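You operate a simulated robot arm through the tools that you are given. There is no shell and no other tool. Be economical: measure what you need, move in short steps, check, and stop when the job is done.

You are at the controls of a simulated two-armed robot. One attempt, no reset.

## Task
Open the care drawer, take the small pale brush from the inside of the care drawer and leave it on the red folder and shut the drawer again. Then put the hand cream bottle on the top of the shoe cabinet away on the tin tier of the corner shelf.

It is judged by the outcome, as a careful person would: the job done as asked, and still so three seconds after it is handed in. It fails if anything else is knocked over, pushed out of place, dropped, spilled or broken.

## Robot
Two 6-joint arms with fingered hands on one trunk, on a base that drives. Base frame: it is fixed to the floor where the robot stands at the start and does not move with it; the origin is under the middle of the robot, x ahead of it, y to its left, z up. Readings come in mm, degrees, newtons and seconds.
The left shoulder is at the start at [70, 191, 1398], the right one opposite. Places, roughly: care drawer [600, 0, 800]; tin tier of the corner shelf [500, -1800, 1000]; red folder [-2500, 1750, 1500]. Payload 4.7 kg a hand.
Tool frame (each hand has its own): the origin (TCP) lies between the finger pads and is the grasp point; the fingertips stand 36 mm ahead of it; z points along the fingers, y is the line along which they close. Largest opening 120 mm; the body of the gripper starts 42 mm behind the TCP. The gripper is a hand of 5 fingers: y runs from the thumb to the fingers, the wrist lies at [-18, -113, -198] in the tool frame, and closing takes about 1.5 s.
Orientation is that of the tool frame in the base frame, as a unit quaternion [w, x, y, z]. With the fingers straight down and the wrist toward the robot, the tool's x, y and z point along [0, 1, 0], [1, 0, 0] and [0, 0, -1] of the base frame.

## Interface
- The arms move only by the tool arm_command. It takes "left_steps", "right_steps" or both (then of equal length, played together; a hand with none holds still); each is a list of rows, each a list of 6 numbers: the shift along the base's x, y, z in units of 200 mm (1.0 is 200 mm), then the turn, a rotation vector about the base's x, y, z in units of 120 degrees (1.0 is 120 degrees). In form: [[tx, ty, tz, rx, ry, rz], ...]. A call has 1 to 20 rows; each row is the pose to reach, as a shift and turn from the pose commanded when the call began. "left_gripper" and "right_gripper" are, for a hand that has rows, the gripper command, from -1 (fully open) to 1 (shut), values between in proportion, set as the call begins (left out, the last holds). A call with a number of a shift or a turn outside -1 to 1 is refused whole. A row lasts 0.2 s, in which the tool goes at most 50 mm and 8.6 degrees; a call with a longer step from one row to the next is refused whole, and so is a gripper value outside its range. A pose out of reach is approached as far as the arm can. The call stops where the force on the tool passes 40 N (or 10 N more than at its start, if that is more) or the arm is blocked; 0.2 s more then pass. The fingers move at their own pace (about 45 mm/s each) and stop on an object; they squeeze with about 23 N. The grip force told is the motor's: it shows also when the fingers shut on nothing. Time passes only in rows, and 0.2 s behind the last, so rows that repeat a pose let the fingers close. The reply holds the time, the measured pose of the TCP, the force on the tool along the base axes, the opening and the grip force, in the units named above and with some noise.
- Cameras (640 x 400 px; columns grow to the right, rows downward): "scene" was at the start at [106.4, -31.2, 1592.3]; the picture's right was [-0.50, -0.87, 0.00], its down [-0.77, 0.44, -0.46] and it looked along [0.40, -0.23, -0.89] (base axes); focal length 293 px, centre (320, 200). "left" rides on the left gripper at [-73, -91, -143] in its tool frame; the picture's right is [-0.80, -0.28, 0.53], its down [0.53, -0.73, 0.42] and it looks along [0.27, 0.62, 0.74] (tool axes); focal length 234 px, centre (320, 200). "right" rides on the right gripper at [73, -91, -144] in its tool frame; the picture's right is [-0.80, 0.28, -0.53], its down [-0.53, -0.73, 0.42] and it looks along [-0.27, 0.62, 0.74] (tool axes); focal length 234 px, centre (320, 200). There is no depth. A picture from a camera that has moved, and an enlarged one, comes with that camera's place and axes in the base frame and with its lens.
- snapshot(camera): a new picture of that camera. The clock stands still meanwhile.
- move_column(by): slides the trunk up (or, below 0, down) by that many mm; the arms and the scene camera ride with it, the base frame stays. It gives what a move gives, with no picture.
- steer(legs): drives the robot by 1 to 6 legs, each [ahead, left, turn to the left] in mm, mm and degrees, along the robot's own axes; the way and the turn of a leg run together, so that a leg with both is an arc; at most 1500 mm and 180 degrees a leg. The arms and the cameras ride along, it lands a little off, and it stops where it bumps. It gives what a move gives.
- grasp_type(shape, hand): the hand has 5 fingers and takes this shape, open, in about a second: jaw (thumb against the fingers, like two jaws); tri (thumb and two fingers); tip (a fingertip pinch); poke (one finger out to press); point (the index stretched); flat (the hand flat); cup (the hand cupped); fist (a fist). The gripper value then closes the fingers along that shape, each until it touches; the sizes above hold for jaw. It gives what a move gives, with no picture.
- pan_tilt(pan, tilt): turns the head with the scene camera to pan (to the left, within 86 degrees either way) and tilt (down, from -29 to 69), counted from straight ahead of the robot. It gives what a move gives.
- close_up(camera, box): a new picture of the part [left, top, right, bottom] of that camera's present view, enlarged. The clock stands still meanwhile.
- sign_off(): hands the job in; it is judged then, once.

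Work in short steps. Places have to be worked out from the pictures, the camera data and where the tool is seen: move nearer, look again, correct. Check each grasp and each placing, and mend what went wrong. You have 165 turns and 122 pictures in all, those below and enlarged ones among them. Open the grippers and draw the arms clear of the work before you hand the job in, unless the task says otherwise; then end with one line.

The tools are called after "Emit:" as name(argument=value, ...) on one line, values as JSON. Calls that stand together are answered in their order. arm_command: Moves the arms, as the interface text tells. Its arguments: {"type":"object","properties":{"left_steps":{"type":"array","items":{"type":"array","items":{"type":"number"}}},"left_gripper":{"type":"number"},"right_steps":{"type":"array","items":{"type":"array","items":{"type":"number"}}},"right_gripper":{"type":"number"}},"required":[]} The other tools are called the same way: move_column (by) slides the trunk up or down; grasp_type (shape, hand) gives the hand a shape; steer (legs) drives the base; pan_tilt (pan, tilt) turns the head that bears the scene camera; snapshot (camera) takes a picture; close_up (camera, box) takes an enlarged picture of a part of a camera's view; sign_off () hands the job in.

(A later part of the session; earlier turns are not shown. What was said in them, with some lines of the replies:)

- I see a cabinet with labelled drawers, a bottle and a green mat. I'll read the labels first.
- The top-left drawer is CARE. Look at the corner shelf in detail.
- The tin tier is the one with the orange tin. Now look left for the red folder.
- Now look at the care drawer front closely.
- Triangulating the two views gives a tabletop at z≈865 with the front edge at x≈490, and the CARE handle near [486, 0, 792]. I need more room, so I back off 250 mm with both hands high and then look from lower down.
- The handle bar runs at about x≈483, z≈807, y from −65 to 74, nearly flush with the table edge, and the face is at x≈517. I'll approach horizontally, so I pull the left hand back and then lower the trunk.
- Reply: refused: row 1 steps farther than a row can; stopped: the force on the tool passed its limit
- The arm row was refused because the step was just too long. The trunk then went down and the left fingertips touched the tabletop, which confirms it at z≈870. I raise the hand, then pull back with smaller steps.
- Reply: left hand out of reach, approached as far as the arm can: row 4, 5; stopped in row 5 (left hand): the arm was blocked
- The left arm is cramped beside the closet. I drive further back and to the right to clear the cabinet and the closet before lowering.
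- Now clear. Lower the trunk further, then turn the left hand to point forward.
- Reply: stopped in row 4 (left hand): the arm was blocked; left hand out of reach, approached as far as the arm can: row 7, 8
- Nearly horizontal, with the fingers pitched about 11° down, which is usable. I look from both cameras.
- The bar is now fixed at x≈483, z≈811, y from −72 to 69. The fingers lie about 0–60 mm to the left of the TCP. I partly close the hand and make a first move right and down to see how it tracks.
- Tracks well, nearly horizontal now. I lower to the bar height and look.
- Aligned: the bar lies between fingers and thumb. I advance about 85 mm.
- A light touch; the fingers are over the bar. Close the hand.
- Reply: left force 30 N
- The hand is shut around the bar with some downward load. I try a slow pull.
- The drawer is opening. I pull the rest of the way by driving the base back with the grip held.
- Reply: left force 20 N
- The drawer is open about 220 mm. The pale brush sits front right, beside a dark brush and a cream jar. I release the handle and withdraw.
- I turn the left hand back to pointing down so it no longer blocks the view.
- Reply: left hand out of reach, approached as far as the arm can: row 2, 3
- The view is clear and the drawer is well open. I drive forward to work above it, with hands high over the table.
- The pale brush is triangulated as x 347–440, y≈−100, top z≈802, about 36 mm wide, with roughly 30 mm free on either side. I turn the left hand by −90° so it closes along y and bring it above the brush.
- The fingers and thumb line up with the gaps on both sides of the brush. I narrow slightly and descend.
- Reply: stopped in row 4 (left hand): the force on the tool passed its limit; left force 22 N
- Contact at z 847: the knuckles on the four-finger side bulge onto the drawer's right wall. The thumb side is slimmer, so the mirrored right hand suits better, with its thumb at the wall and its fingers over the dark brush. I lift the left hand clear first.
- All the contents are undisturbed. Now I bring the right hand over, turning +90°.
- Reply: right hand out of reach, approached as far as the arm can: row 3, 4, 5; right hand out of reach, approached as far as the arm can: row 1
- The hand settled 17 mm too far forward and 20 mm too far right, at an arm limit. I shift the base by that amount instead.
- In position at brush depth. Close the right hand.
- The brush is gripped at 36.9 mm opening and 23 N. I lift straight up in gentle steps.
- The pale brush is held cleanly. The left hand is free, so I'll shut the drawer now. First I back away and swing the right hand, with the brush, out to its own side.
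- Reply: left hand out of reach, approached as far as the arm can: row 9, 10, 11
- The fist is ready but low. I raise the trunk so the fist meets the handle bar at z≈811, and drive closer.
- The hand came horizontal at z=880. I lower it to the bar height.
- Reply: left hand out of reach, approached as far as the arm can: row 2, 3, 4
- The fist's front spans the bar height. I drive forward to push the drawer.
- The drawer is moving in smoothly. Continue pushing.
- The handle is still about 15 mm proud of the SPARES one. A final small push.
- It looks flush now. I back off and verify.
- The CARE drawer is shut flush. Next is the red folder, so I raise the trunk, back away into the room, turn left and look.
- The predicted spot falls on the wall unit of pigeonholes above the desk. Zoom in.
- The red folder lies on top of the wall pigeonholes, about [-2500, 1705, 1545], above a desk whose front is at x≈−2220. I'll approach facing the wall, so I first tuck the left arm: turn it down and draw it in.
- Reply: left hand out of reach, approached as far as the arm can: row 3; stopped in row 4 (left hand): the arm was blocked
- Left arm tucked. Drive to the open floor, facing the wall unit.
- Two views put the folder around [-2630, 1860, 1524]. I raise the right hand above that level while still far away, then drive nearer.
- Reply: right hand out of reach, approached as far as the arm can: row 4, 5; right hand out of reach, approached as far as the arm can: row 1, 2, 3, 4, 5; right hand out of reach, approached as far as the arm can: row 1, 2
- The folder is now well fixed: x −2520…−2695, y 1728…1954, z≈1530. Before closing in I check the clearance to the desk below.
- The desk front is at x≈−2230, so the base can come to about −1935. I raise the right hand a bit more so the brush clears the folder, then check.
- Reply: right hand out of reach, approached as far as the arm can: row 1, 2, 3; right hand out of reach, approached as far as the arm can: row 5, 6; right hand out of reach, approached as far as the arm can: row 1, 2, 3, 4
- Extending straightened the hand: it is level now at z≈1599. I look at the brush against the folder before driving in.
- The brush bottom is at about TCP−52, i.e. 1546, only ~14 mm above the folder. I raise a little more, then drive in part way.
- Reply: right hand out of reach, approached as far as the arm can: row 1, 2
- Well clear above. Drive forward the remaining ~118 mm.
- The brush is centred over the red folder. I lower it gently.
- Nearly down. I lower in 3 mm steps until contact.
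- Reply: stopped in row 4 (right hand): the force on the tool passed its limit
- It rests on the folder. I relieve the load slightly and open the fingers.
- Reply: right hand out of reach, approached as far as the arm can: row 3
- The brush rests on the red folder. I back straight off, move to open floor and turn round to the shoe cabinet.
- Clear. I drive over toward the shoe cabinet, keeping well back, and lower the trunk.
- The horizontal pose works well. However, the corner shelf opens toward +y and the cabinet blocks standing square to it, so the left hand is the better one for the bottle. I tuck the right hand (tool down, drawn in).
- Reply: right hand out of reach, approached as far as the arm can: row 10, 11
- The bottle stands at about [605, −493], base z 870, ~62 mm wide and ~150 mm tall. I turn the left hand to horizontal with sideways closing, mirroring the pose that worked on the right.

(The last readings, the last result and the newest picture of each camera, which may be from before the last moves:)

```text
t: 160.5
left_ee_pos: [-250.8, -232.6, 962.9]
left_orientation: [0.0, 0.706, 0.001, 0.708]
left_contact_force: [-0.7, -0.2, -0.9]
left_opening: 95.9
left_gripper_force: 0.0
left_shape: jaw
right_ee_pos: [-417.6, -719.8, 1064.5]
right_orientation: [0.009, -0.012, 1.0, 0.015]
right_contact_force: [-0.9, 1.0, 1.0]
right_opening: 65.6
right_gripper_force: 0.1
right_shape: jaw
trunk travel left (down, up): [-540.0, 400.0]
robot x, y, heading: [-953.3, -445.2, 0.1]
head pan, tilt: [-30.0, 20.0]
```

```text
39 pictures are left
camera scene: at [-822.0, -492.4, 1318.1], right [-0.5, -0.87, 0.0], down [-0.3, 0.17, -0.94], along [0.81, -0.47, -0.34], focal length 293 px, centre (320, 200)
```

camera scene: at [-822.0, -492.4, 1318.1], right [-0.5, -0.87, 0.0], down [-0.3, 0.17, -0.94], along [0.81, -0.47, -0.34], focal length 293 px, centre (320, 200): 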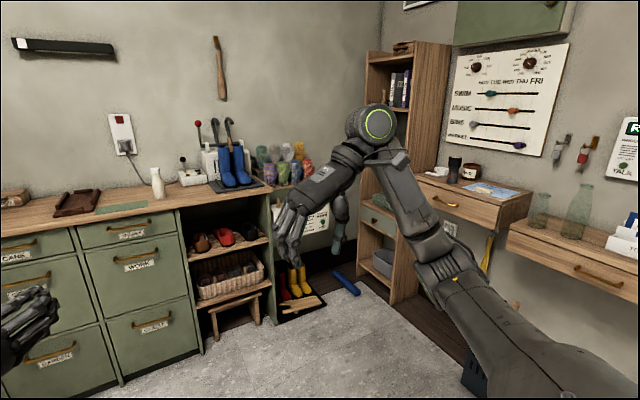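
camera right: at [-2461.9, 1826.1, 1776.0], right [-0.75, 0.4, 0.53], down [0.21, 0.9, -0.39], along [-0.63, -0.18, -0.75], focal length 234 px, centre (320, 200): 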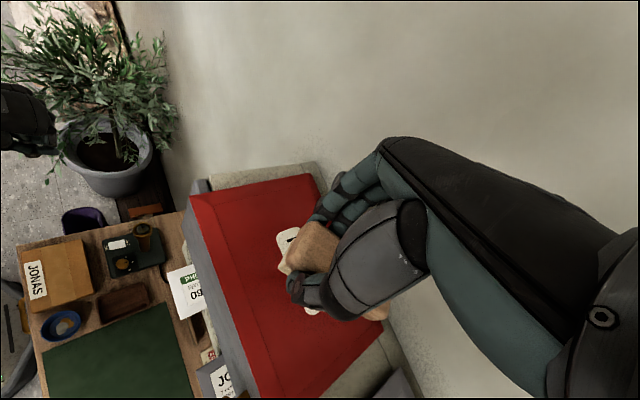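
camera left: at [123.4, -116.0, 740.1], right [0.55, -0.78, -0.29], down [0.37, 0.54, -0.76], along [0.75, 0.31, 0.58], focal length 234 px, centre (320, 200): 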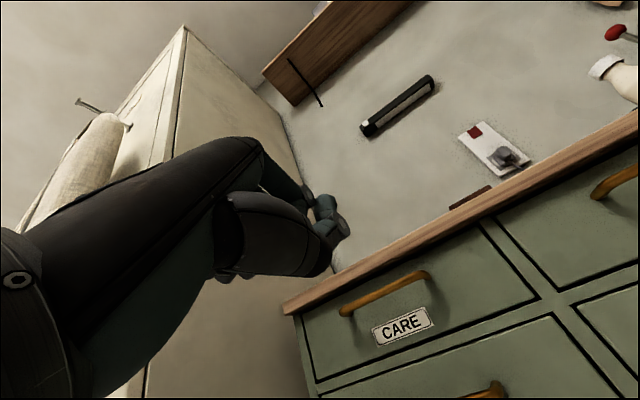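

Pose reached exactly. I drive so the left hand lines up in front of the bottle, still short of the table.

Emit:
steer(legs=[[0, -262, 0], [540, 0, 0]])

Emit:
pan_tilt(pan=10, tilt=30)

Emit:
snapshot(camera="scene")

Emit:
snapshot(camera="left")

```text
t: 165.1
left_ee_pos: [282.6, -494.6, 962.4]
left_orientation: [0.0, 0.707, 0.001, 0.707]
left_contact_force: [0.0, 0.3, 0.4]
left_opening: 96.1
left_gripper_force: 0.1
left_shape: jaw
right_ee_pos: [116.4, -981.4, 1064.8]
right_orientation: [0.01, -0.013, 1.0, 0.016]
right_contact_force: [-0.4, 0.6, -0.1]
right_opening: 66.1
right_gripper_force: 0.1
right_shape: jaw
trunk travel left (down, up): [-540.0, 400.0]
robot x, y, heading: [-418.5, -708.2, -0.2]
head pan, tilt: [-30.0, 20.0]
```

```text
t: 166.1
left_ee_pos: [282.0, -493.5, 962.7]
left_orientation: [0.0, 0.706, 0.001, 0.708]
left_contact_force: [0.0, -0.8, 1.6]
left_opening: 96.5
left_gripper_force: 0.1
left_shape: jaw
right_ee_pos: [116.5, -981.6, 1065.5]
right_orientation: [0.009, -0.012, 1.0, 0.016]
right_contact_force: [0.1, -0.7, -0.1]
right_opening: 65.9
right_gripper_force: 0.1
right_shape: jaw
trunk travel left (down, up): [-540.0, 400.0]
robot x, y, heading: [-424.8, -708.4, 0.3]
head pan, tilt: [10.0, 30.0]
```

```text
38 pictures are left
camera scene: at [-279.9, -692.2, 1302.1], right [0.17, -0.98, 0.0], down [-0.49, -0.09, -0.87], along [0.85, 0.15, -0.5], focal length 293 px, centre (320, 200)
```

scene: 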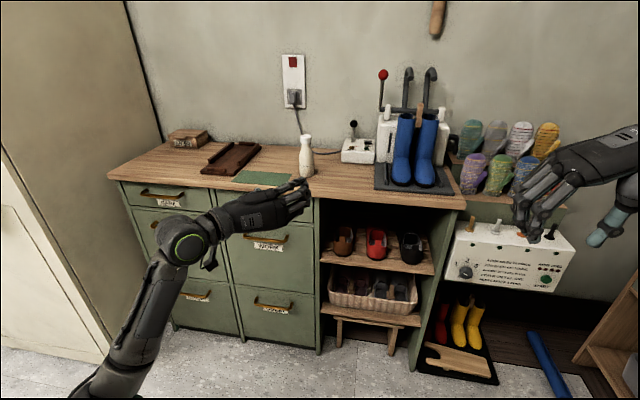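

```text
37 pictures are left
camera left: at [139.0, -402.9, 890.7], right [0.53, 0.28, -0.8], down [0.42, 0.73, 0.53], along [0.74, -0.62, 0.27], focal length 234 px, centre (320, 200)
```

left: 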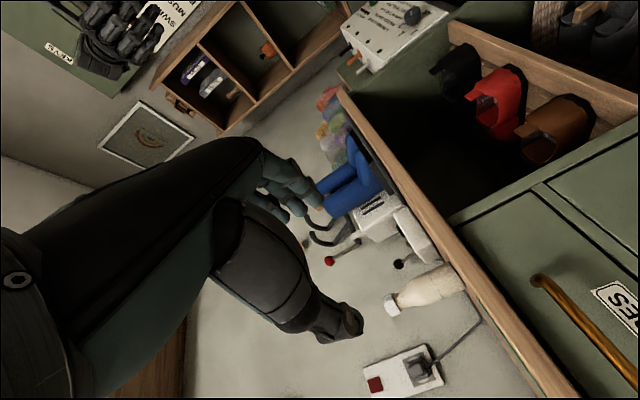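

Bottle refined to about [612, −487]. I lower the left hand to z≈922 and extend it, so the robot's right side stays away from the cabinet.

Emit:
arm_command(left_steps=[[0.15, 0.03, -0.06, 0, 0, 0], [0.3, 0.035, -0.13, 0, 0, 0], [0.42, 0.035, -0.2, 0, 0, 0], [0.5, 0.035, -0.2, 0, 0, 0]])

Emit:
close_up(camera="scene", box=[200, 110, 392, 230])

```text
t: 167.1
left_ee_pos: [382.8, -487.7, 922.8]
left_orientation: [0.0, 0.707, 0.002, 0.708]
left_contact_force: [-0.8, -0.3, -0.5]
left_opening: 96.3
left_gripper_force: 0.1
left_shape: jaw
right_ee_pos: [116.2, -982.0, 1065.1]
right_orientation: [0.01, -0.012, 1.0, 0.016]
right_contact_force: [0.1, -0.5, -0.1]
right_opening: 65.7
right_gripper_force: 0.0
right_shape: jaw
trunk travel left (down, up): [-540.0, 400.0]
robot x, y, heading: [-419.5, -709.1, 0.3]
head pan, tilt: [10.0, 30.0]
```

```text
3.33 times, centred on (296, 170) of scene
camera zoom: at [-279.8, -692.3, 1302.0], right [0.18, -0.98, 0.0], down [-0.49, -0.09, -0.87], along [0.85, 0.15, -0.5], focal length 976 px, centre (400, 300)
```

zoom: 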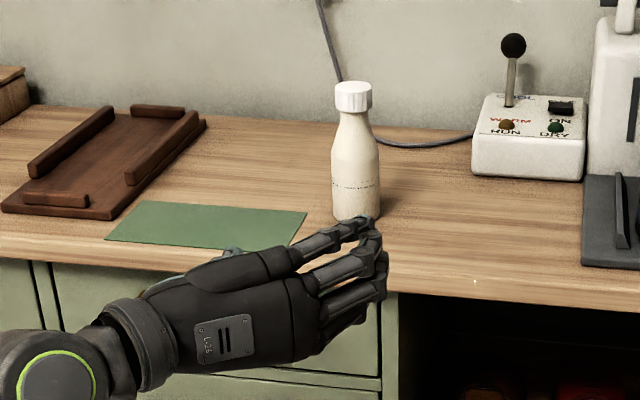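

Emit:
steer(legs=[[150, 0, 0]])

Emit:
close_up(camera="scene", box=[200, 110, 392, 230])

Emit:
snapshot(camera="left")

```text
t: 168.5
left_ee_pos: [533.0, -486.3, 921.6]
left_orientation: [0.0, 0.707, 0.001, 0.707]
left_contact_force: [-0.1, 0.9, -0.1]
left_opening: 96.3
left_gripper_force: 0.1
left_shape: jaw
right_ee_pos: [266.2, -981.0, 1064.9]
right_orientation: [0.009, -0.013, 1.0, 0.016]
right_contact_force: [0.9, -0.9, -0.2]
right_opening: 65.7
right_gripper_force: 0.1
right_shape: jaw
trunk travel left (down, up): [-540.0, 400.0]
robot x, y, heading: [-267.0, -711.8, -0.4]
head pan, tilt: [10.0, 30.0]
```

```text
3.33 times, centred on (296, 170) of scene
camera zoom: at [-128.7, -692.1, 1301.9], right [0.17, -0.98, 0.0], down [-0.49, -0.09, -0.87], along [0.85, 0.15, -0.5], focal length 976 px, centre (400, 300)
```

zoom: 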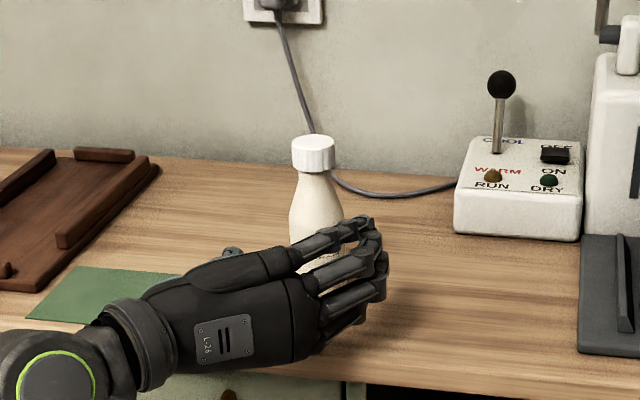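

```text
34 pictures are left
camera left: at [389.6, -396.4, 849.3], right [0.52, 0.28, -0.8], down [0.42, 0.73, 0.53], along [0.74, -0.62, 0.27], focal length 234 px, centre (320, 200)
```

left: 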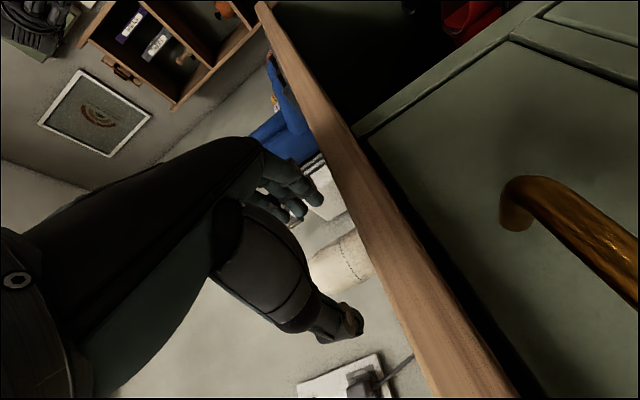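

Lined up; the bottle will enter between thumb and fingers. I advance 66 mm, keeping the wrist camera short of the table edge.

Emit:
steer(legs=[[66, 0, 0]])

Emit:
close_up(camera="scene", box=[200, 110, 392, 230])

Emit:
snapshot(camera="left")

```text
t: 169.5
left_ee_pos: [598.3, -488.0, 920.6]
left_orientation: [0.0, 0.708, 0.001, 0.706]
left_contact_force: [0.4, 0.1, -0.5]
left_opening: 96.3
left_gripper_force: 0.0
left_shape: jaw
right_ee_pos: [332.0, -981.7, 1064.6]
right_orientation: [0.009, -0.012, 1.0, 0.015]
right_contact_force: [0.6, 0.1, 0.5]
right_opening: 65.8
right_gripper_force: 0.0
right_shape: jaw
trunk travel left (down, up): [-540.0, 400.0]
robot x, y, heading: [-203.0, -711.1, 0.1]
head pan, tilt: [10.0, 30.0]
```

```text
3.33 times, centred on (296, 170) of scene
camera zoom: at [-62.9, -692.2, 1301.8], right [0.17, -0.98, 0.0], down [-0.49, -0.09, -0.87], along [0.85, 0.15, -0.5], focal length 976 px, centre (400, 300)
```

zoom: 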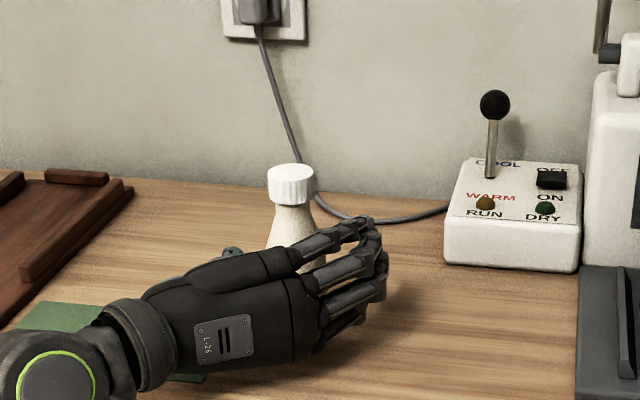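

```text
32 pictures are left
camera left: at [455.4, -396.8, 848.9], right [0.52, 0.28, -0.8], down [0.42, 0.73, 0.53], along [0.74, -0.62, 0.27], focal length 234 px, centre (320, 200)
```

left: 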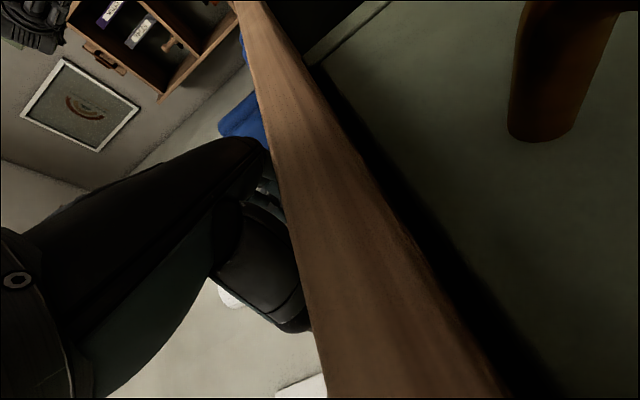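

The bottle is inside the hand. Close.

Emit:
arm_command(left_steps=[[0, 0, 0, 0, 0, 0], [0, 0, 0, 0, 0, 0], [0, 0, 0, 0, 0, 0], [0, 0, 0, 0, 0, 0], [0, 0, 0, 0, 0, 0], [0, 0, 0, 0, 0, 0], [0, 0, 0, 0, 0, 0]], left_gripper=1)

Emit:
arm_command(left_steps=[[0, 0, 0.08, 0, 0, 0], [0, 0, 0.2, 0, 0, 0], [0, 0, 0.3, 0, 0, 0]])

Emit:
close_up(camera="scene", box=[200, 110, 392, 230])

```text
t: 171.1
left_ee_pos: [597.7, -487.6, 922.2]
left_orientation: [-0.001, 0.706, 0.001, 0.708]
left_contact_force: [0.2, 0.7, 2.4]
left_opening: 31.6
left_gripper_force: 22.9
left_shape: jaw
right_ee_pos: [329.9, -982.8, 1066.4]
right_orientation: [0.01, -0.011, 1.0, 0.016]
right_contact_force: [-0.2, 2.0, 0.6]
right_opening: 65.4
right_gripper_force: 0.0
right_shape: jaw
trunk travel left (down, up): [-540.0, 400.0]
robot x, y, heading: [-204.6, -706.0, 0.1]
head pan, tilt: [10.0, 30.0]
```

```text
t: 171.9
left_ee_pos: [597.3, -487.7, 982.2]
left_orientation: [0.0, 0.707, 0.001, 0.707]
left_contact_force: [1.0, -0.5, -1.6]
left_opening: 30.4
left_gripper_force: 23.0
left_shape: jaw
right_ee_pos: [331.1, -982.7, 1066.2]
right_orientation: [0.01, -0.012, 1.0, 0.016]
right_contact_force: [-0.3, 0.1, 0.0]
right_opening: 65.9
right_gripper_force: 0.0
right_shape: jaw
trunk travel left (down, up): [-540.0, 400.0]
robot x, y, heading: [-203.8, -706.5, -0.1]
head pan, tilt: [10.0, 30.0]
```

```text
3.33 times, centred on (296, 170) of scene
camera zoom: at [-64.6, -692.2, 1302.0], right [0.17, -0.98, 0.0], down [-0.49, -0.09, -0.87], along [0.85, 0.15, -0.5], focal length 976 px, centre (400, 300)
```

zoom: 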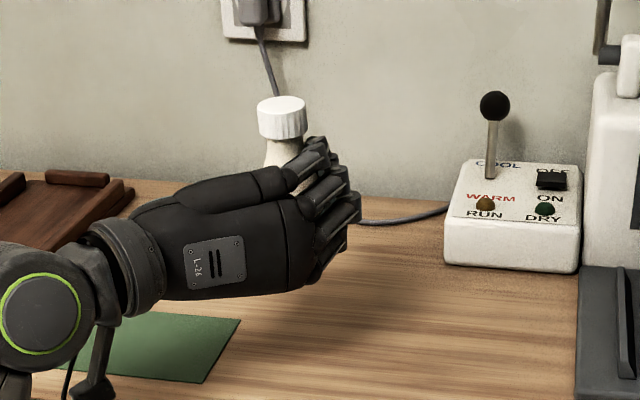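

The bottle is lifted cleanly. I back away from the cabinet and turn right to face the corner shelf.

Emit:
steer(legs=[[-400, 0, 0], [0, 0, -90]])

Emit:
pan_tilt(pan=40, tilt=20)

Emit:
snapshot(camera="scene")

```text
t: 178.2
left_ee_pos: [-381.1, -1510.7, 982.6]
left_orientation: [0.5, 0.501, -0.499, 0.5]
left_contact_force: [0.5, 0.1, -0.6]
left_opening: 30.2
left_gripper_force: 23.0
left_shape: jaw
right_ee_pos: [-875.7, -1244.1, 1065.2]
right_orientation: [0.018, 0.698, 0.716, 0.005]
right_contact_force: [0.1, -0.1, -0.2]
right_opening: 65.7
right_gripper_force: 0.0
right_shape: jaw
trunk travel left (down, up): [-540.0, 400.0]
robot x, y, heading: [-602.9, -710.8, -90.0]
head pan, tilt: [10.0, 30.0]
```

```text
t: 179.1
left_ee_pos: [-380.9, -1509.8, 982.4]
left_orientation: [0.5, 0.501, -0.5, 0.499]
left_contact_force: [-0.8, 0.3, -0.7]
left_opening: 30.2
left_gripper_force: 22.6
left_shape: jaw
right_ee_pos: [-876.1, -1244.3, 1065.1]
right_orientation: [0.018, 0.698, 0.716, 0.005]
right_contact_force: [0.1, -0.2, -0.1]
right_opening: 65.7
right_gripper_force: 0.0
right_shape: jaw
trunk travel left (down, up): [-540.0, 400.0]
robot x, y, heading: [-603.6, -706.8, -89.9]
head pan, tilt: [40.0, 20.0]
```

```text
30 pictures are left
camera scene: at [-541.6, -829.2, 1318.1], right [-0.77, -0.64, 0.0], down [-0.22, 0.26, -0.94], along [0.6, -0.72, -0.34], focal length 293 px, centre (320, 200)
```

scene: 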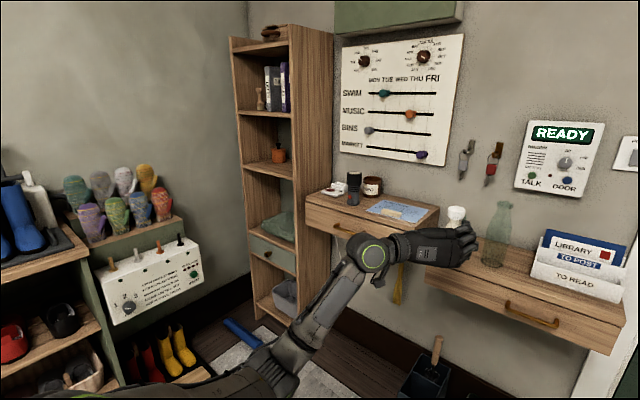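

Emit:
close_up(camera="scene", box=[200, 90, 360, 190])

```text
4.00 times, centred on (280, 140) of scene
camera zoom: at [-541.6, -829.2, 1318.1], right [-0.77, -0.64, 0.0], down [-0.22, 0.26, -0.94], along [0.6, -0.72, -0.34], focal length 1171 px, centre (480, 440)
```

zoom: 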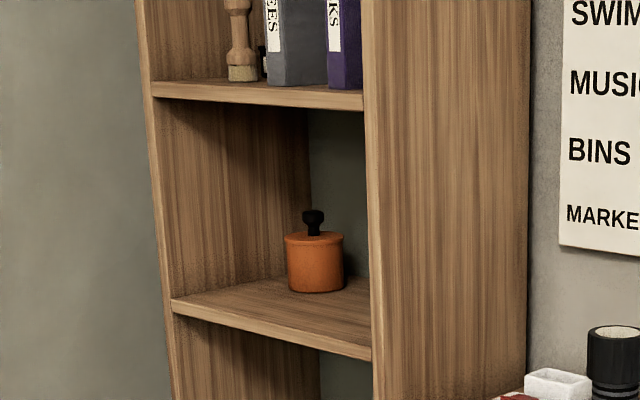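

The tin tier is at z≈978, front y≈−1690, x 329–679, and the tin is at about (597, −1853). I'll approach diagonally at heading ≈ −60° so my elbow clears the cabinet. First I raise the right hand so it passes above the wall shelf items.

Emit:
arm_command(right_steps=[[0, 0.02, 0.2, 0, 0, 0], [0, 0.04, 0.4, 0, 0, 0], [0, 0.06, 0.6, 0, 0, 0], [0, 0.08, 0.8, 0, 0, 0], [0, 0.1, 1, 0, 0, 0]])

Emit:
arm_command(left_steps=[[0, 0, 0.2, 0, 0, 0], [0, 0, 0.35, 0, 0, 0]])

```text
t: 180.3
left_ee_pos: [-379.8, -1510.7, 982.4]
left_orientation: [0.5, 0.502, -0.499, 0.499]
left_contact_force: [0.1, 0.4, -1.4]
left_opening: 30.4
left_gripper_force: 22.8
left_shape: jaw
right_ee_pos: [-868.5, -1179.5, 1227.8]
right_orientation: [0.037, 0.702, 0.711, 0.014]
right_contact_force: [0.3, 0.1, 0.3]
right_opening: 65.5
right_gripper_force: 0.1
right_shape: jaw
right hand out of reach, approached as far as the arm can: row 1, 2, 3, 4, 5
trunk travel left (down, up): [-540.0, 400.0]
robot x, y, heading: [-602.4, -708.8, -89.9]
head pan, tilt: [40.0, 20.0]
```

```text
t: 180.9
left_ee_pos: [-379.6, -1508.9, 1051.3]
left_orientation: [0.5, 0.5, -0.499, 0.5]
left_contact_force: [0.2, -0.1, -1.1]
left_opening: 30.0
left_gripper_force: 22.9
left_shape: jaw
right_ee_pos: [-868.2, -1179.5, 1227.8]
right_orientation: [0.036, 0.701, 0.712, 0.014]
right_contact_force: [0.6, 0.0, -0.1]
right_opening: 65.7
right_gripper_force: 0.2
right_shape: jaw
trunk travel left (down, up): [-540.0, 400.0]
robot x, y, heading: [-602.1, -708.4, -90.1]
head pan, tilt: [40.0, 20.0]
```

Emit:
steer(legs=[[0, 0, 28], [387, 228, 0]])

Emit:
pan_tilt(pan=5, tilt=20)

Emit:
snapshot(camera="scene")

```text
t: 185.1
left_ee_pos: [359.5, -1542.4, 1050.7]
left_orientation: [0.363, 0.607, -0.362, 0.607]
left_contact_force: [-0.3, 0.2, -1.6]
left_opening: 30.1
left_gripper_force: 22.9
left_shape: jaw
right_ee_pos: [-228.1, -1483.0, 1226.2]
right_orientation: [0.032, 0.507, 0.861, 0.022]
right_contact_force: [1.0, 0.4, 0.2]
right_opening: 65.6
right_gripper_force: 0.1
right_shape: jaw
trunk travel left (down, up): [-540.0, 400.0]
robot x, y, heading: [-216.7, -942.2, -62.1]
head pan, tilt: [40.0, 20.0]
```

```text
t: 186.1
left_ee_pos: [357.9, -1544.2, 1050.8]
left_orientation: [0.363, 0.607, -0.362, 0.607]
left_contact_force: [-0.6, 0.5, -1.5]
left_opening: 30.3
left_gripper_force: 22.9
left_shape: jaw
right_ee_pos: [-228.9, -1483.8, 1227.0]
right_orientation: [0.032, 0.507, 0.861, 0.022]
right_contact_force: [0.3, -0.5, 0.1]
right_opening: 65.8
right_gripper_force: 0.1
right_shape: jaw
trunk travel left (down, up): [-540.0, 400.0]
robot x, y, heading: [-218.9, -942.7, -61.8]
head pan, tilt: [5.0, 20.0]
```

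```text
28 pictures are left
camera scene: at [-140.7, -1063.6, 1318.1], right [-0.84, -0.55, 0.0], down [-0.19, 0.29, -0.94], along [0.52, -0.79, -0.34], focal length 293 px, centre (320, 200)
```

scene: 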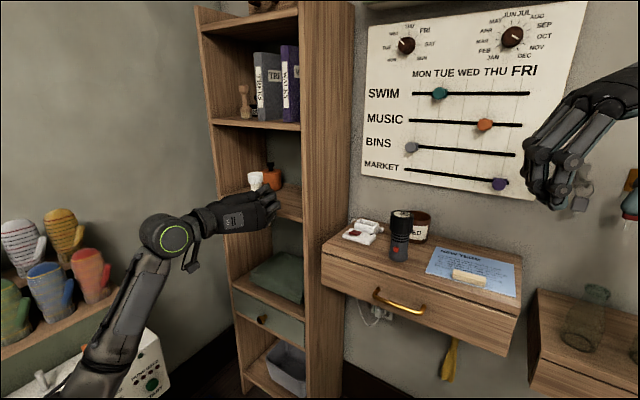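

Emit:
close_up(camera="scene", box=[190, 110, 350, 210])

```text
4.00 times, centred on (270, 160) of scene
camera zoom: at [-140.7, -1063.6, 1318.1], right [-0.84, -0.55, 0.0], down [-0.19, 0.29, -0.94], along [0.52, -0.79, -0.34], focal length 1171 px, centre (520, 360)
```

zoom: 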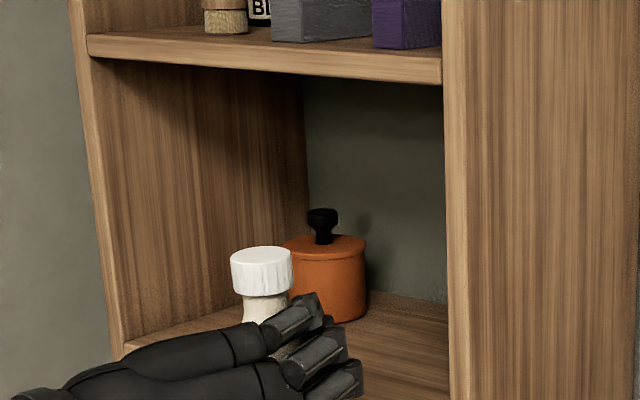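

Geometry confirmed: I have a clear path into the tier, left of the right-hand panel and short of the tin. Drive in 150 mm and check.

Emit:
steer(legs=[[150, -4, 0]])

Emit:
snapshot(camera="scene")

```text
t: 187.4
left_ee_pos: [426.3, -1679.3, 1050.3]
left_orientation: [0.363, 0.607, -0.362, 0.607]
left_contact_force: [0.2, -0.8, -1.7]
left_opening: 30.1
left_gripper_force: 23.0
left_shape: jaw
right_ee_pos: [-160.8, -1618.3, 1227.0]
right_orientation: [0.033, 0.507, 0.861, 0.022]
right_contact_force: [0.4, -0.1, -0.1]
right_opening: 65.4
right_gripper_force: 0.1
right_shape: jaw
trunk travel left (down, up): [-540.0, 400.0]
robot x, y, heading: [-150.4, -1073.5, -61.6]
head pan, tilt: [5.0, 20.0]
```

```text
26 pictures are left
camera scene: at [-72.8, -1198.5, 1318.0], right [-0.84, -0.55, 0.0], down [-0.19, 0.29, -0.94], along [0.52, -0.79, -0.34], focal length 293 px, centre (320, 200)
```

scene: 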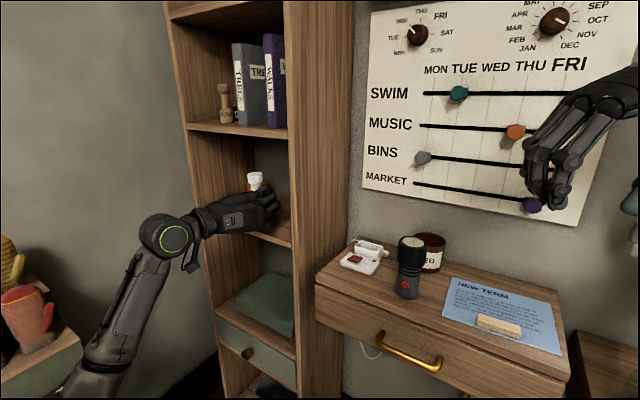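

Emit:
steer(legs=[[95, 8, 0]])

Emit:
close_up(camera="scene", box=[160, 110, 352, 230])

Emit:
snapshot(camera="left")

```text
t: 188.6
left_ee_pos: [478.1, -1756.4, 1051.2]
left_orientation: [0.363, 0.607, -0.362, 0.607]
left_contact_force: [-0.1, 0.2, -0.8]
left_opening: 30.4
left_gripper_force: 22.9
left_shape: jaw
right_ee_pos: [-108.3, -1696.7, 1227.3]
right_orientation: [0.032, 0.507, 0.861, 0.023]
right_contact_force: [0.5, -0.5, -0.2]
right_opening: 65.8
right_gripper_force: 0.0
right_shape: jaw
trunk travel left (down, up): [-540.0, 400.0]
robot x, y, heading: [-98.1, -1162.2, -61.7]
head pan, tilt: [5.0, 20.0]
```

```text
3.33 times, centred on (256, 170) of scene
camera zoom: at [-20.8, -1277.8, 1318.0], right [-0.84, -0.55, 0.0], down [-0.19, 0.29, -0.94], along [0.52, -0.79, -0.34], focal length 976 px, centre (533, 300)
```

zoom: 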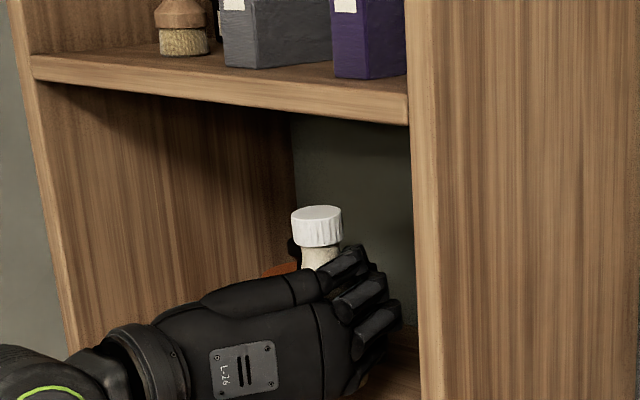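

```text
24 pictures are left
camera left: at [490.6, -1587.2, 978.8], right [0.49, -0.33, -0.8], down [0.85, -0.03, 0.53], along [-0.2, -0.94, 0.27], focal length 234 px, centre (320, 200)
```

left: 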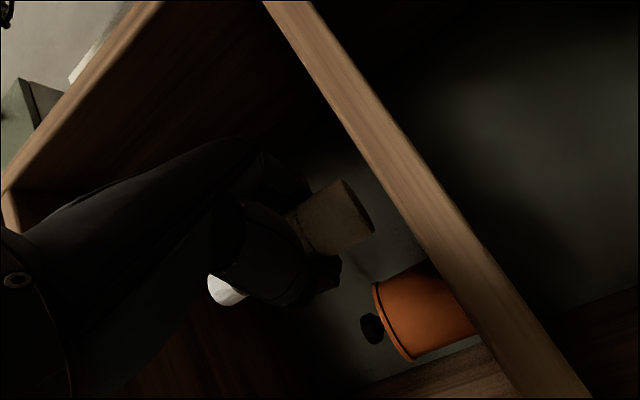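

The bottle is inside the tier, well clear of the tin. I lower slowly to contact.

Emit:
arm_command(left_steps=[[0, 0, -0.03, 0, 0, 0], [0, 0, -0.06, 0, 0, 0], [0, 0, -0.085, 0, 0, 0], [0, 0, -0.1, 0, 0, 0], [0, 0, -0.1, 0, 0, 0]])

Emit:
snapshot(camera="left")

```text
t: 189.8
left_ee_pos: [477.5, -1756.2, 1031.3]
left_orientation: [0.362, 0.608, -0.361, 0.607]
left_contact_force: [0.5, -0.4, -2.0]
left_opening: 30.3
left_gripper_force: 22.3
left_shape: jaw
right_ee_pos: [-110.0, -1696.8, 1227.4]
right_orientation: [0.032, 0.506, 0.861, 0.023]
right_contact_force: [-0.5, 0.9, 0.1]
right_opening: 65.5
right_gripper_force: 0.0
right_shape: jaw
trunk travel left (down, up): [-540.0, 400.0]
robot x, y, heading: [-97.2, -1159.8, -61.5]
head pan, tilt: [5.0, 20.0]
```

```text
23 pictures are left
camera left: at [490.3, -1586.8, 959.5], right [0.49, -0.33, -0.8], down [0.85, -0.02, 0.53], along [-0.2, -0.94, 0.27], focal length 234 px, centre (320, 200)
```

left: 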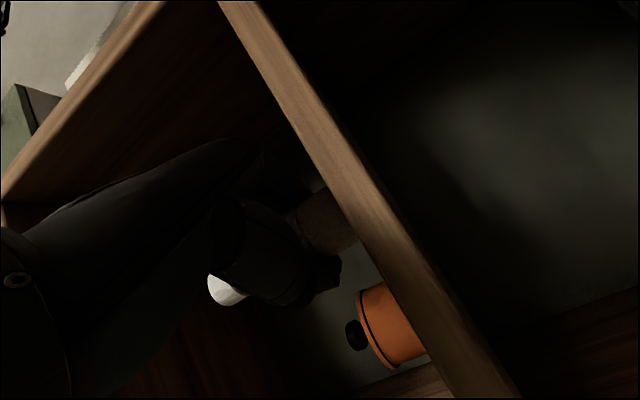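

No contact yet (−2 N is just the bottle's weight). I continue down in 2 mm steps.

Emit:
arm_command(left_steps=[[0, 0, -0.01, 0, 0, 0], [0, 0, -0.02, 0, 0, 0], [0, 0, -0.03, 0, 0, 0], [0, 0, -0.04, 0, 0, 0], [0, 0, -0.05, 0, 0, 0]])

```text
t: 191.0
left_ee_pos: [475.4, -1755.0, 1023.5]
left_orientation: [0.363, 0.607, -0.361, 0.608]
left_contact_force: [0.5, -3.1, 13.9]
left_opening: 29.8
left_gripper_force: 22.8
left_shape: jaw
right_ee_pos: [-111.4, -1695.7, 1228.0]
right_orientation: [0.033, 0.506, 0.861, 0.022]
right_contact_force: [-0.3, 0.0, -0.3]
right_opening: 65.6
right_gripper_force: 0.0
right_shape: jaw
trunk travel left (down, up): [-540.0, 400.0]
robot x, y, heading: [-96.5, -1159.9, -61.8]
head pan, tilt: [5.0, 20.0]
```

Contact, with the bottle standing on the tier. I relieve the load and take a look.

Emit:
arm_command(left_steps=[[0, 0, 0.01, 0, 0, 0], [0, 0, 0.015, 0, 0, 0]])

Emit:
close_up(camera="left", box=[200, 150, 440, 300])

Emit:
close_up(camera="scene", box=[160, 110, 352, 230])

```text
t: 191.6
left_ee_pos: [476.1, -1756.7, 1024.8]
left_orientation: [0.363, 0.607, -0.362, 0.608]
left_contact_force: [-0.4, 0.5, 7.2]
left_opening: 29.8
left_gripper_force: 23.3
left_shape: jaw
right_ee_pos: [-110.7, -1696.1, 1227.5]
right_orientation: [0.033, 0.506, 0.862, 0.022]
right_contact_force: [-0.3, 0.1, 0.8]
right_opening: 65.9
right_gripper_force: 0.0
right_shape: jaw
trunk travel left (down, up): [-540.0, 400.0]
robot x, y, heading: [-95.9, -1156.3, -61.6]
head pan, tilt: [5.0, 20.0]
```

```text
2.67 times, centred on (320, 225) of left
camera zoom: at [489.6, -1586.0, 952.4], right [0.49, -0.33, -0.8], down [0.85, -0.02, 0.53], along [-0.2, -0.94, 0.27], focal length 624 px, centre (320, 133)
```

zoom: 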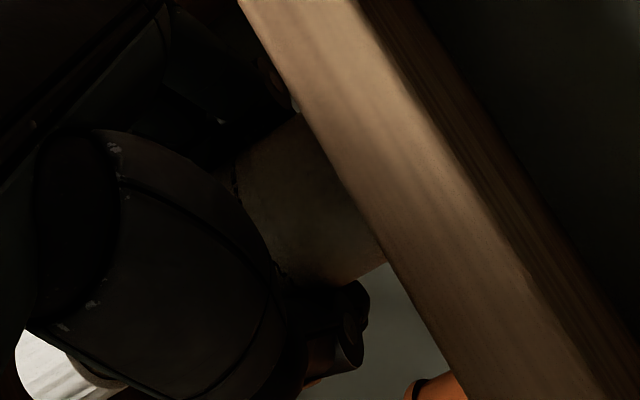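

```text
3.33 times, centred on (256, 170) of scene
camera zoom: at [-22.4, -1276.1, 1318.1], right [-0.84, -0.55, 0.0], down [-0.19, 0.29, -0.94], along [0.52, -0.79, -0.34], focal length 976 px, centre (533, 300)
```

zoom: 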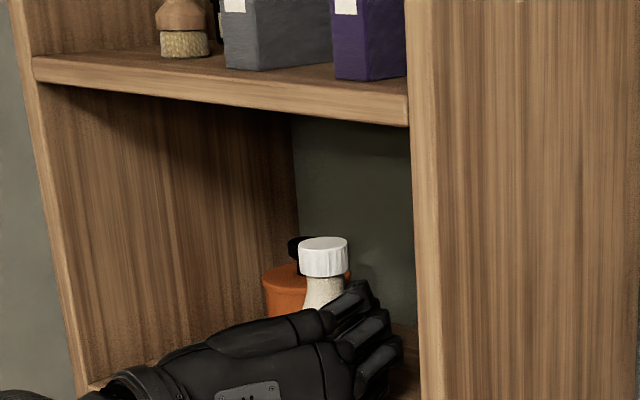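

The bottle is upright on the tier. Open the hand.

Emit:
arm_command(left_steps=[[0, 0, 0.005, 0, 0, 0], [0, 0, 0.005, 0, 0, 0], [0, 0, 0.005, 0, 0, 0], [0, 0, 0.005, 0, 0, 0], [0, 0, 0.005, 0, 0, 0], [0, 0, 0.005, 0, 0, 0]], left_gripper=-0.5)

Emit:
close_up(camera="scene", box=[160, 110, 352, 230])

```text
t: 193.0
left_ee_pos: [478.0, -1756.4, 1024.9]
left_orientation: [0.362, 0.608, -0.361, 0.607]
left_contact_force: [0.3, 0.0, 0.5]
left_opening: 89.8
left_gripper_force: 0.1
left_shape: jaw
right_ee_pos: [-109.4, -1697.7, 1227.0]
right_orientation: [0.032, 0.506, 0.862, 0.022]
right_contact_force: [0.1, -0.2, 0.2]
right_opening: 65.8
right_gripper_force: 0.1
right_shape: jaw
trunk travel left (down, up): [-540.0, 400.0]
robot x, y, heading: [-97.4, -1156.8, -61.9]
head pan, tilt: [5.0, 20.0]
```

```text
3.33 times, centred on (256, 170) of scene
camera zoom: at [-21.4, -1277.0, 1318.1], right [-0.84, -0.55, 0.0], down [-0.19, 0.29, -0.94], along [0.52, -0.79, -0.34], focal length 976 px, centre (533, 300)
```

zoom: 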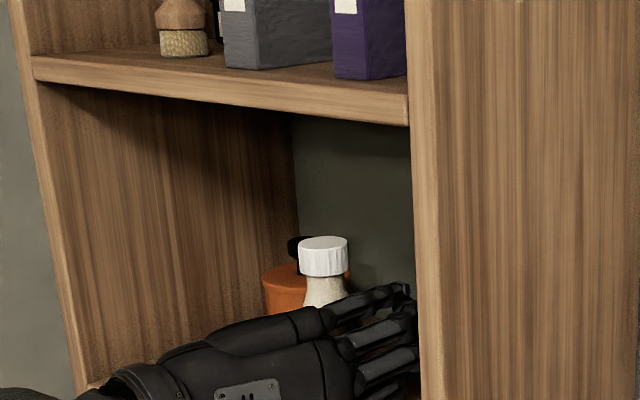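

Released. I withdraw straight back 75 mm, then bias left away from the panel.

Emit:
steer(legs=[[-78, 0, 0], [-132, 70, 0]])

Emit:
close_up(camera="scene", box=[180, 90, 372, 210])

```text
t: 195.0
left_ee_pos: [438.6, -1537.7, 1026.7]
left_orientation: [0.363, 0.608, -0.36, 0.608]
left_contact_force: [0.3, 0.0, 0.0]
left_opening: 89.7
left_gripper_force: 0.1
left_shape: jaw
right_ee_pos: [-148.8, -1478.3, 1227.6]
right_orientation: [0.033, 0.506, 0.862, 0.022]
right_contact_force: [0.0, -0.5, -0.2]
right_opening: 65.8
right_gripper_force: 0.0
right_shape: jaw
trunk travel left (down, up): [-540.0, 400.0]
robot x, y, heading: [-136.2, -936.6, -61.7]
head pan, tilt: [5.0, 20.0]
```

```text
3.33 times, centred on (276, 150) of scene
camera zoom: at [-60.4, -1058.2, 1318.2], right [-0.84, -0.55, 0.0], down [-0.19, 0.29, -0.94], along [0.52, -0.79, -0.34], focal length 976 px, centre (467, 367)
```

zoom: 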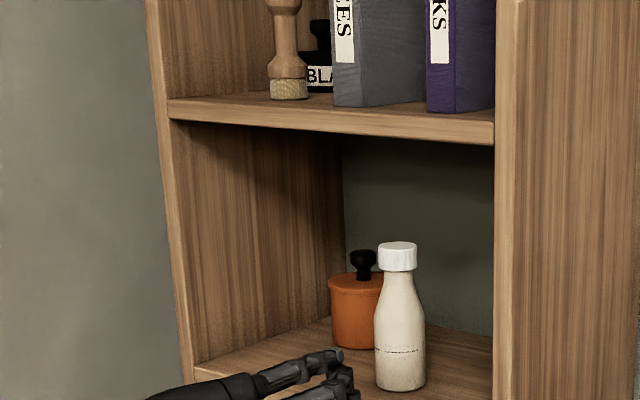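

The bottle stands upright beside the tin. I back away, open both hands fully, and take a last look at the area.

Emit:
steer(legs=[[-450, 0, 0]])

Emit:
arm_command(left_steps=[[0, 0, 0.01, 0, 0, 0], [0, 0, 0.01, 0, 0, 0], [0, 0, 0.01, 0, 0, 0], [0, 0, 0.01, 0, 0, 0]], right_steps=[[0, 0, -0.01, 0, 0, 0], [0, 0, -0.01, 0, 0, 0], [0, 0, -0.01, 0, 0, 0], [0, 0, -0.01, 0, 0, 0]], left_gripper=-1, right_gripper=-1)

Emit:
pan_tilt(pan=45, tilt=20)

Emit:
snapshot(camera="scene")

```text
t: 197.7
left_ee_pos: [226.9, -1138.5, 1026.1]
left_orientation: [0.361, 0.608, -0.36, 0.608]
left_contact_force: [0.2, -0.1, 0.5]
left_opening: 89.7
left_gripper_force: 0.1
left_shape: jaw
right_ee_pos: [-360.5, -1083.4, 1227.3]
right_orientation: [0.032, 0.504, 0.863, 0.022]
right_contact_force: [0.8, 0.2, 0.5]
right_opening: 65.8
right_gripper_force: 0.0
right_shape: jaw
trunk travel left (down, up): [-540.0, 400.0]
robot x, y, heading: [-346.5, -541.5, -61.2]
head pan, tilt: [5.0, 20.0]
```

```text
t: 198.7
left_ee_pos: [227.8, -1139.9, 1027.7]
left_orientation: [0.362, 0.608, -0.36, 0.608]
left_contact_force: [0.0, -0.2, -0.5]
left_opening: 119.5
left_gripper_force: 0.1
left_shape: jaw
right_ee_pos: [-361.1, -1082.9, 1225.9]
right_orientation: [0.032, 0.505, 0.862, 0.022]
right_contact_force: [0.0, -0.2, 0.2]
right_opening: 119.7
right_gripper_force: 0.1
right_shape: jaw
trunk travel left (down, up): [-540.0, 400.0]
robot x, y, heading: [-351.1, -542.4, -61.3]
head pan, tilt: [5.0, 20.0]
```

```text
t: 199.8
left_ee_pos: [228.4, -1139.7, 1028.5]
left_orientation: [0.362, 0.608, -0.361, 0.608]
left_contact_force: [0.9, -0.2, 0.7]
left_opening: 119.6
left_gripper_force: 0.1
left_shape: jaw
right_ee_pos: [-361.1, -1082.6, 1226.1]
right_orientation: [0.032, 0.504, 0.863, 0.023]
right_contact_force: [0.7, -0.2, 0.2]
right_opening: 119.7
right_gripper_force: 0.0
right_shape: jaw
trunk travel left (down, up): [-540.0, 400.0]
robot x, y, heading: [-352.9, -540.5, -61.5]
head pan, tilt: [45.0, 20.0]
```

```text
18 pictures are left
camera scene: at [-236.1, -611.8, 1318.1], right [-0.28, -0.96, 0.0], down [-0.33, 0.1, -0.94], along [0.9, -0.27, -0.34], focal length 293 px, centre (320, 200)
```

scene: 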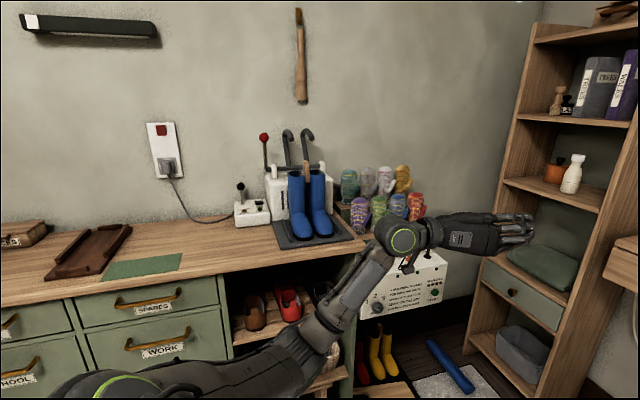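

Everything is in order here. One last check of the CARE drawer.

Emit:
pan_tilt(pan=80, tilt=30)

Emit:
snapshot(camera="scene")

```text
t: 200.8
left_ee_pos: [228.3, -1140.0, 1027.3]
left_orientation: [0.362, 0.608, -0.361, 0.607]
left_contact_force: [-0.1, -0.1, -0.1]
left_opening: 119.6
left_gripper_force: 0.1
left_shape: jaw
right_ee_pos: [-360.3, -1082.3, 1225.4]
right_orientation: [0.033, 0.504, 0.863, 0.022]
right_contact_force: [-0.4, 0.3, -0.2]
right_opening: 119.6
right_gripper_force: 0.0
right_shape: jaw
trunk travel left (down, up): [-540.0, 400.0]
robot x, y, heading: [-347.1, -541.3, -61.5]
head pan, tilt: [80.0, 30.0]
```

```text
17 pictures are left
camera scene: at [-239.7, -556.7, 1302.1], right [0.32, -0.95, 0.0], down [-0.47, -0.16, -0.87], along [0.82, 0.28, -0.5], focal length 293 px, centre (320, 200)
```

scene: 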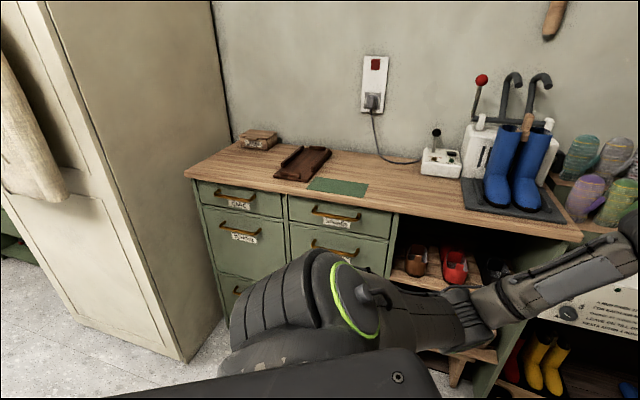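

The drawer is shut, the brush is on the red folder and the bottle is on the tin tier. I hand in.

Emit:
sign_off()

```text
The job is handed in.
```

I left the pale brush on the red folder, shut the care drawer, and put the hand cream bottle upright on the tin tier beside the tin. I saw nothing knocked over or out of place; the dark brush in the drawer may have shifted a few millimetres while I took the pale one.
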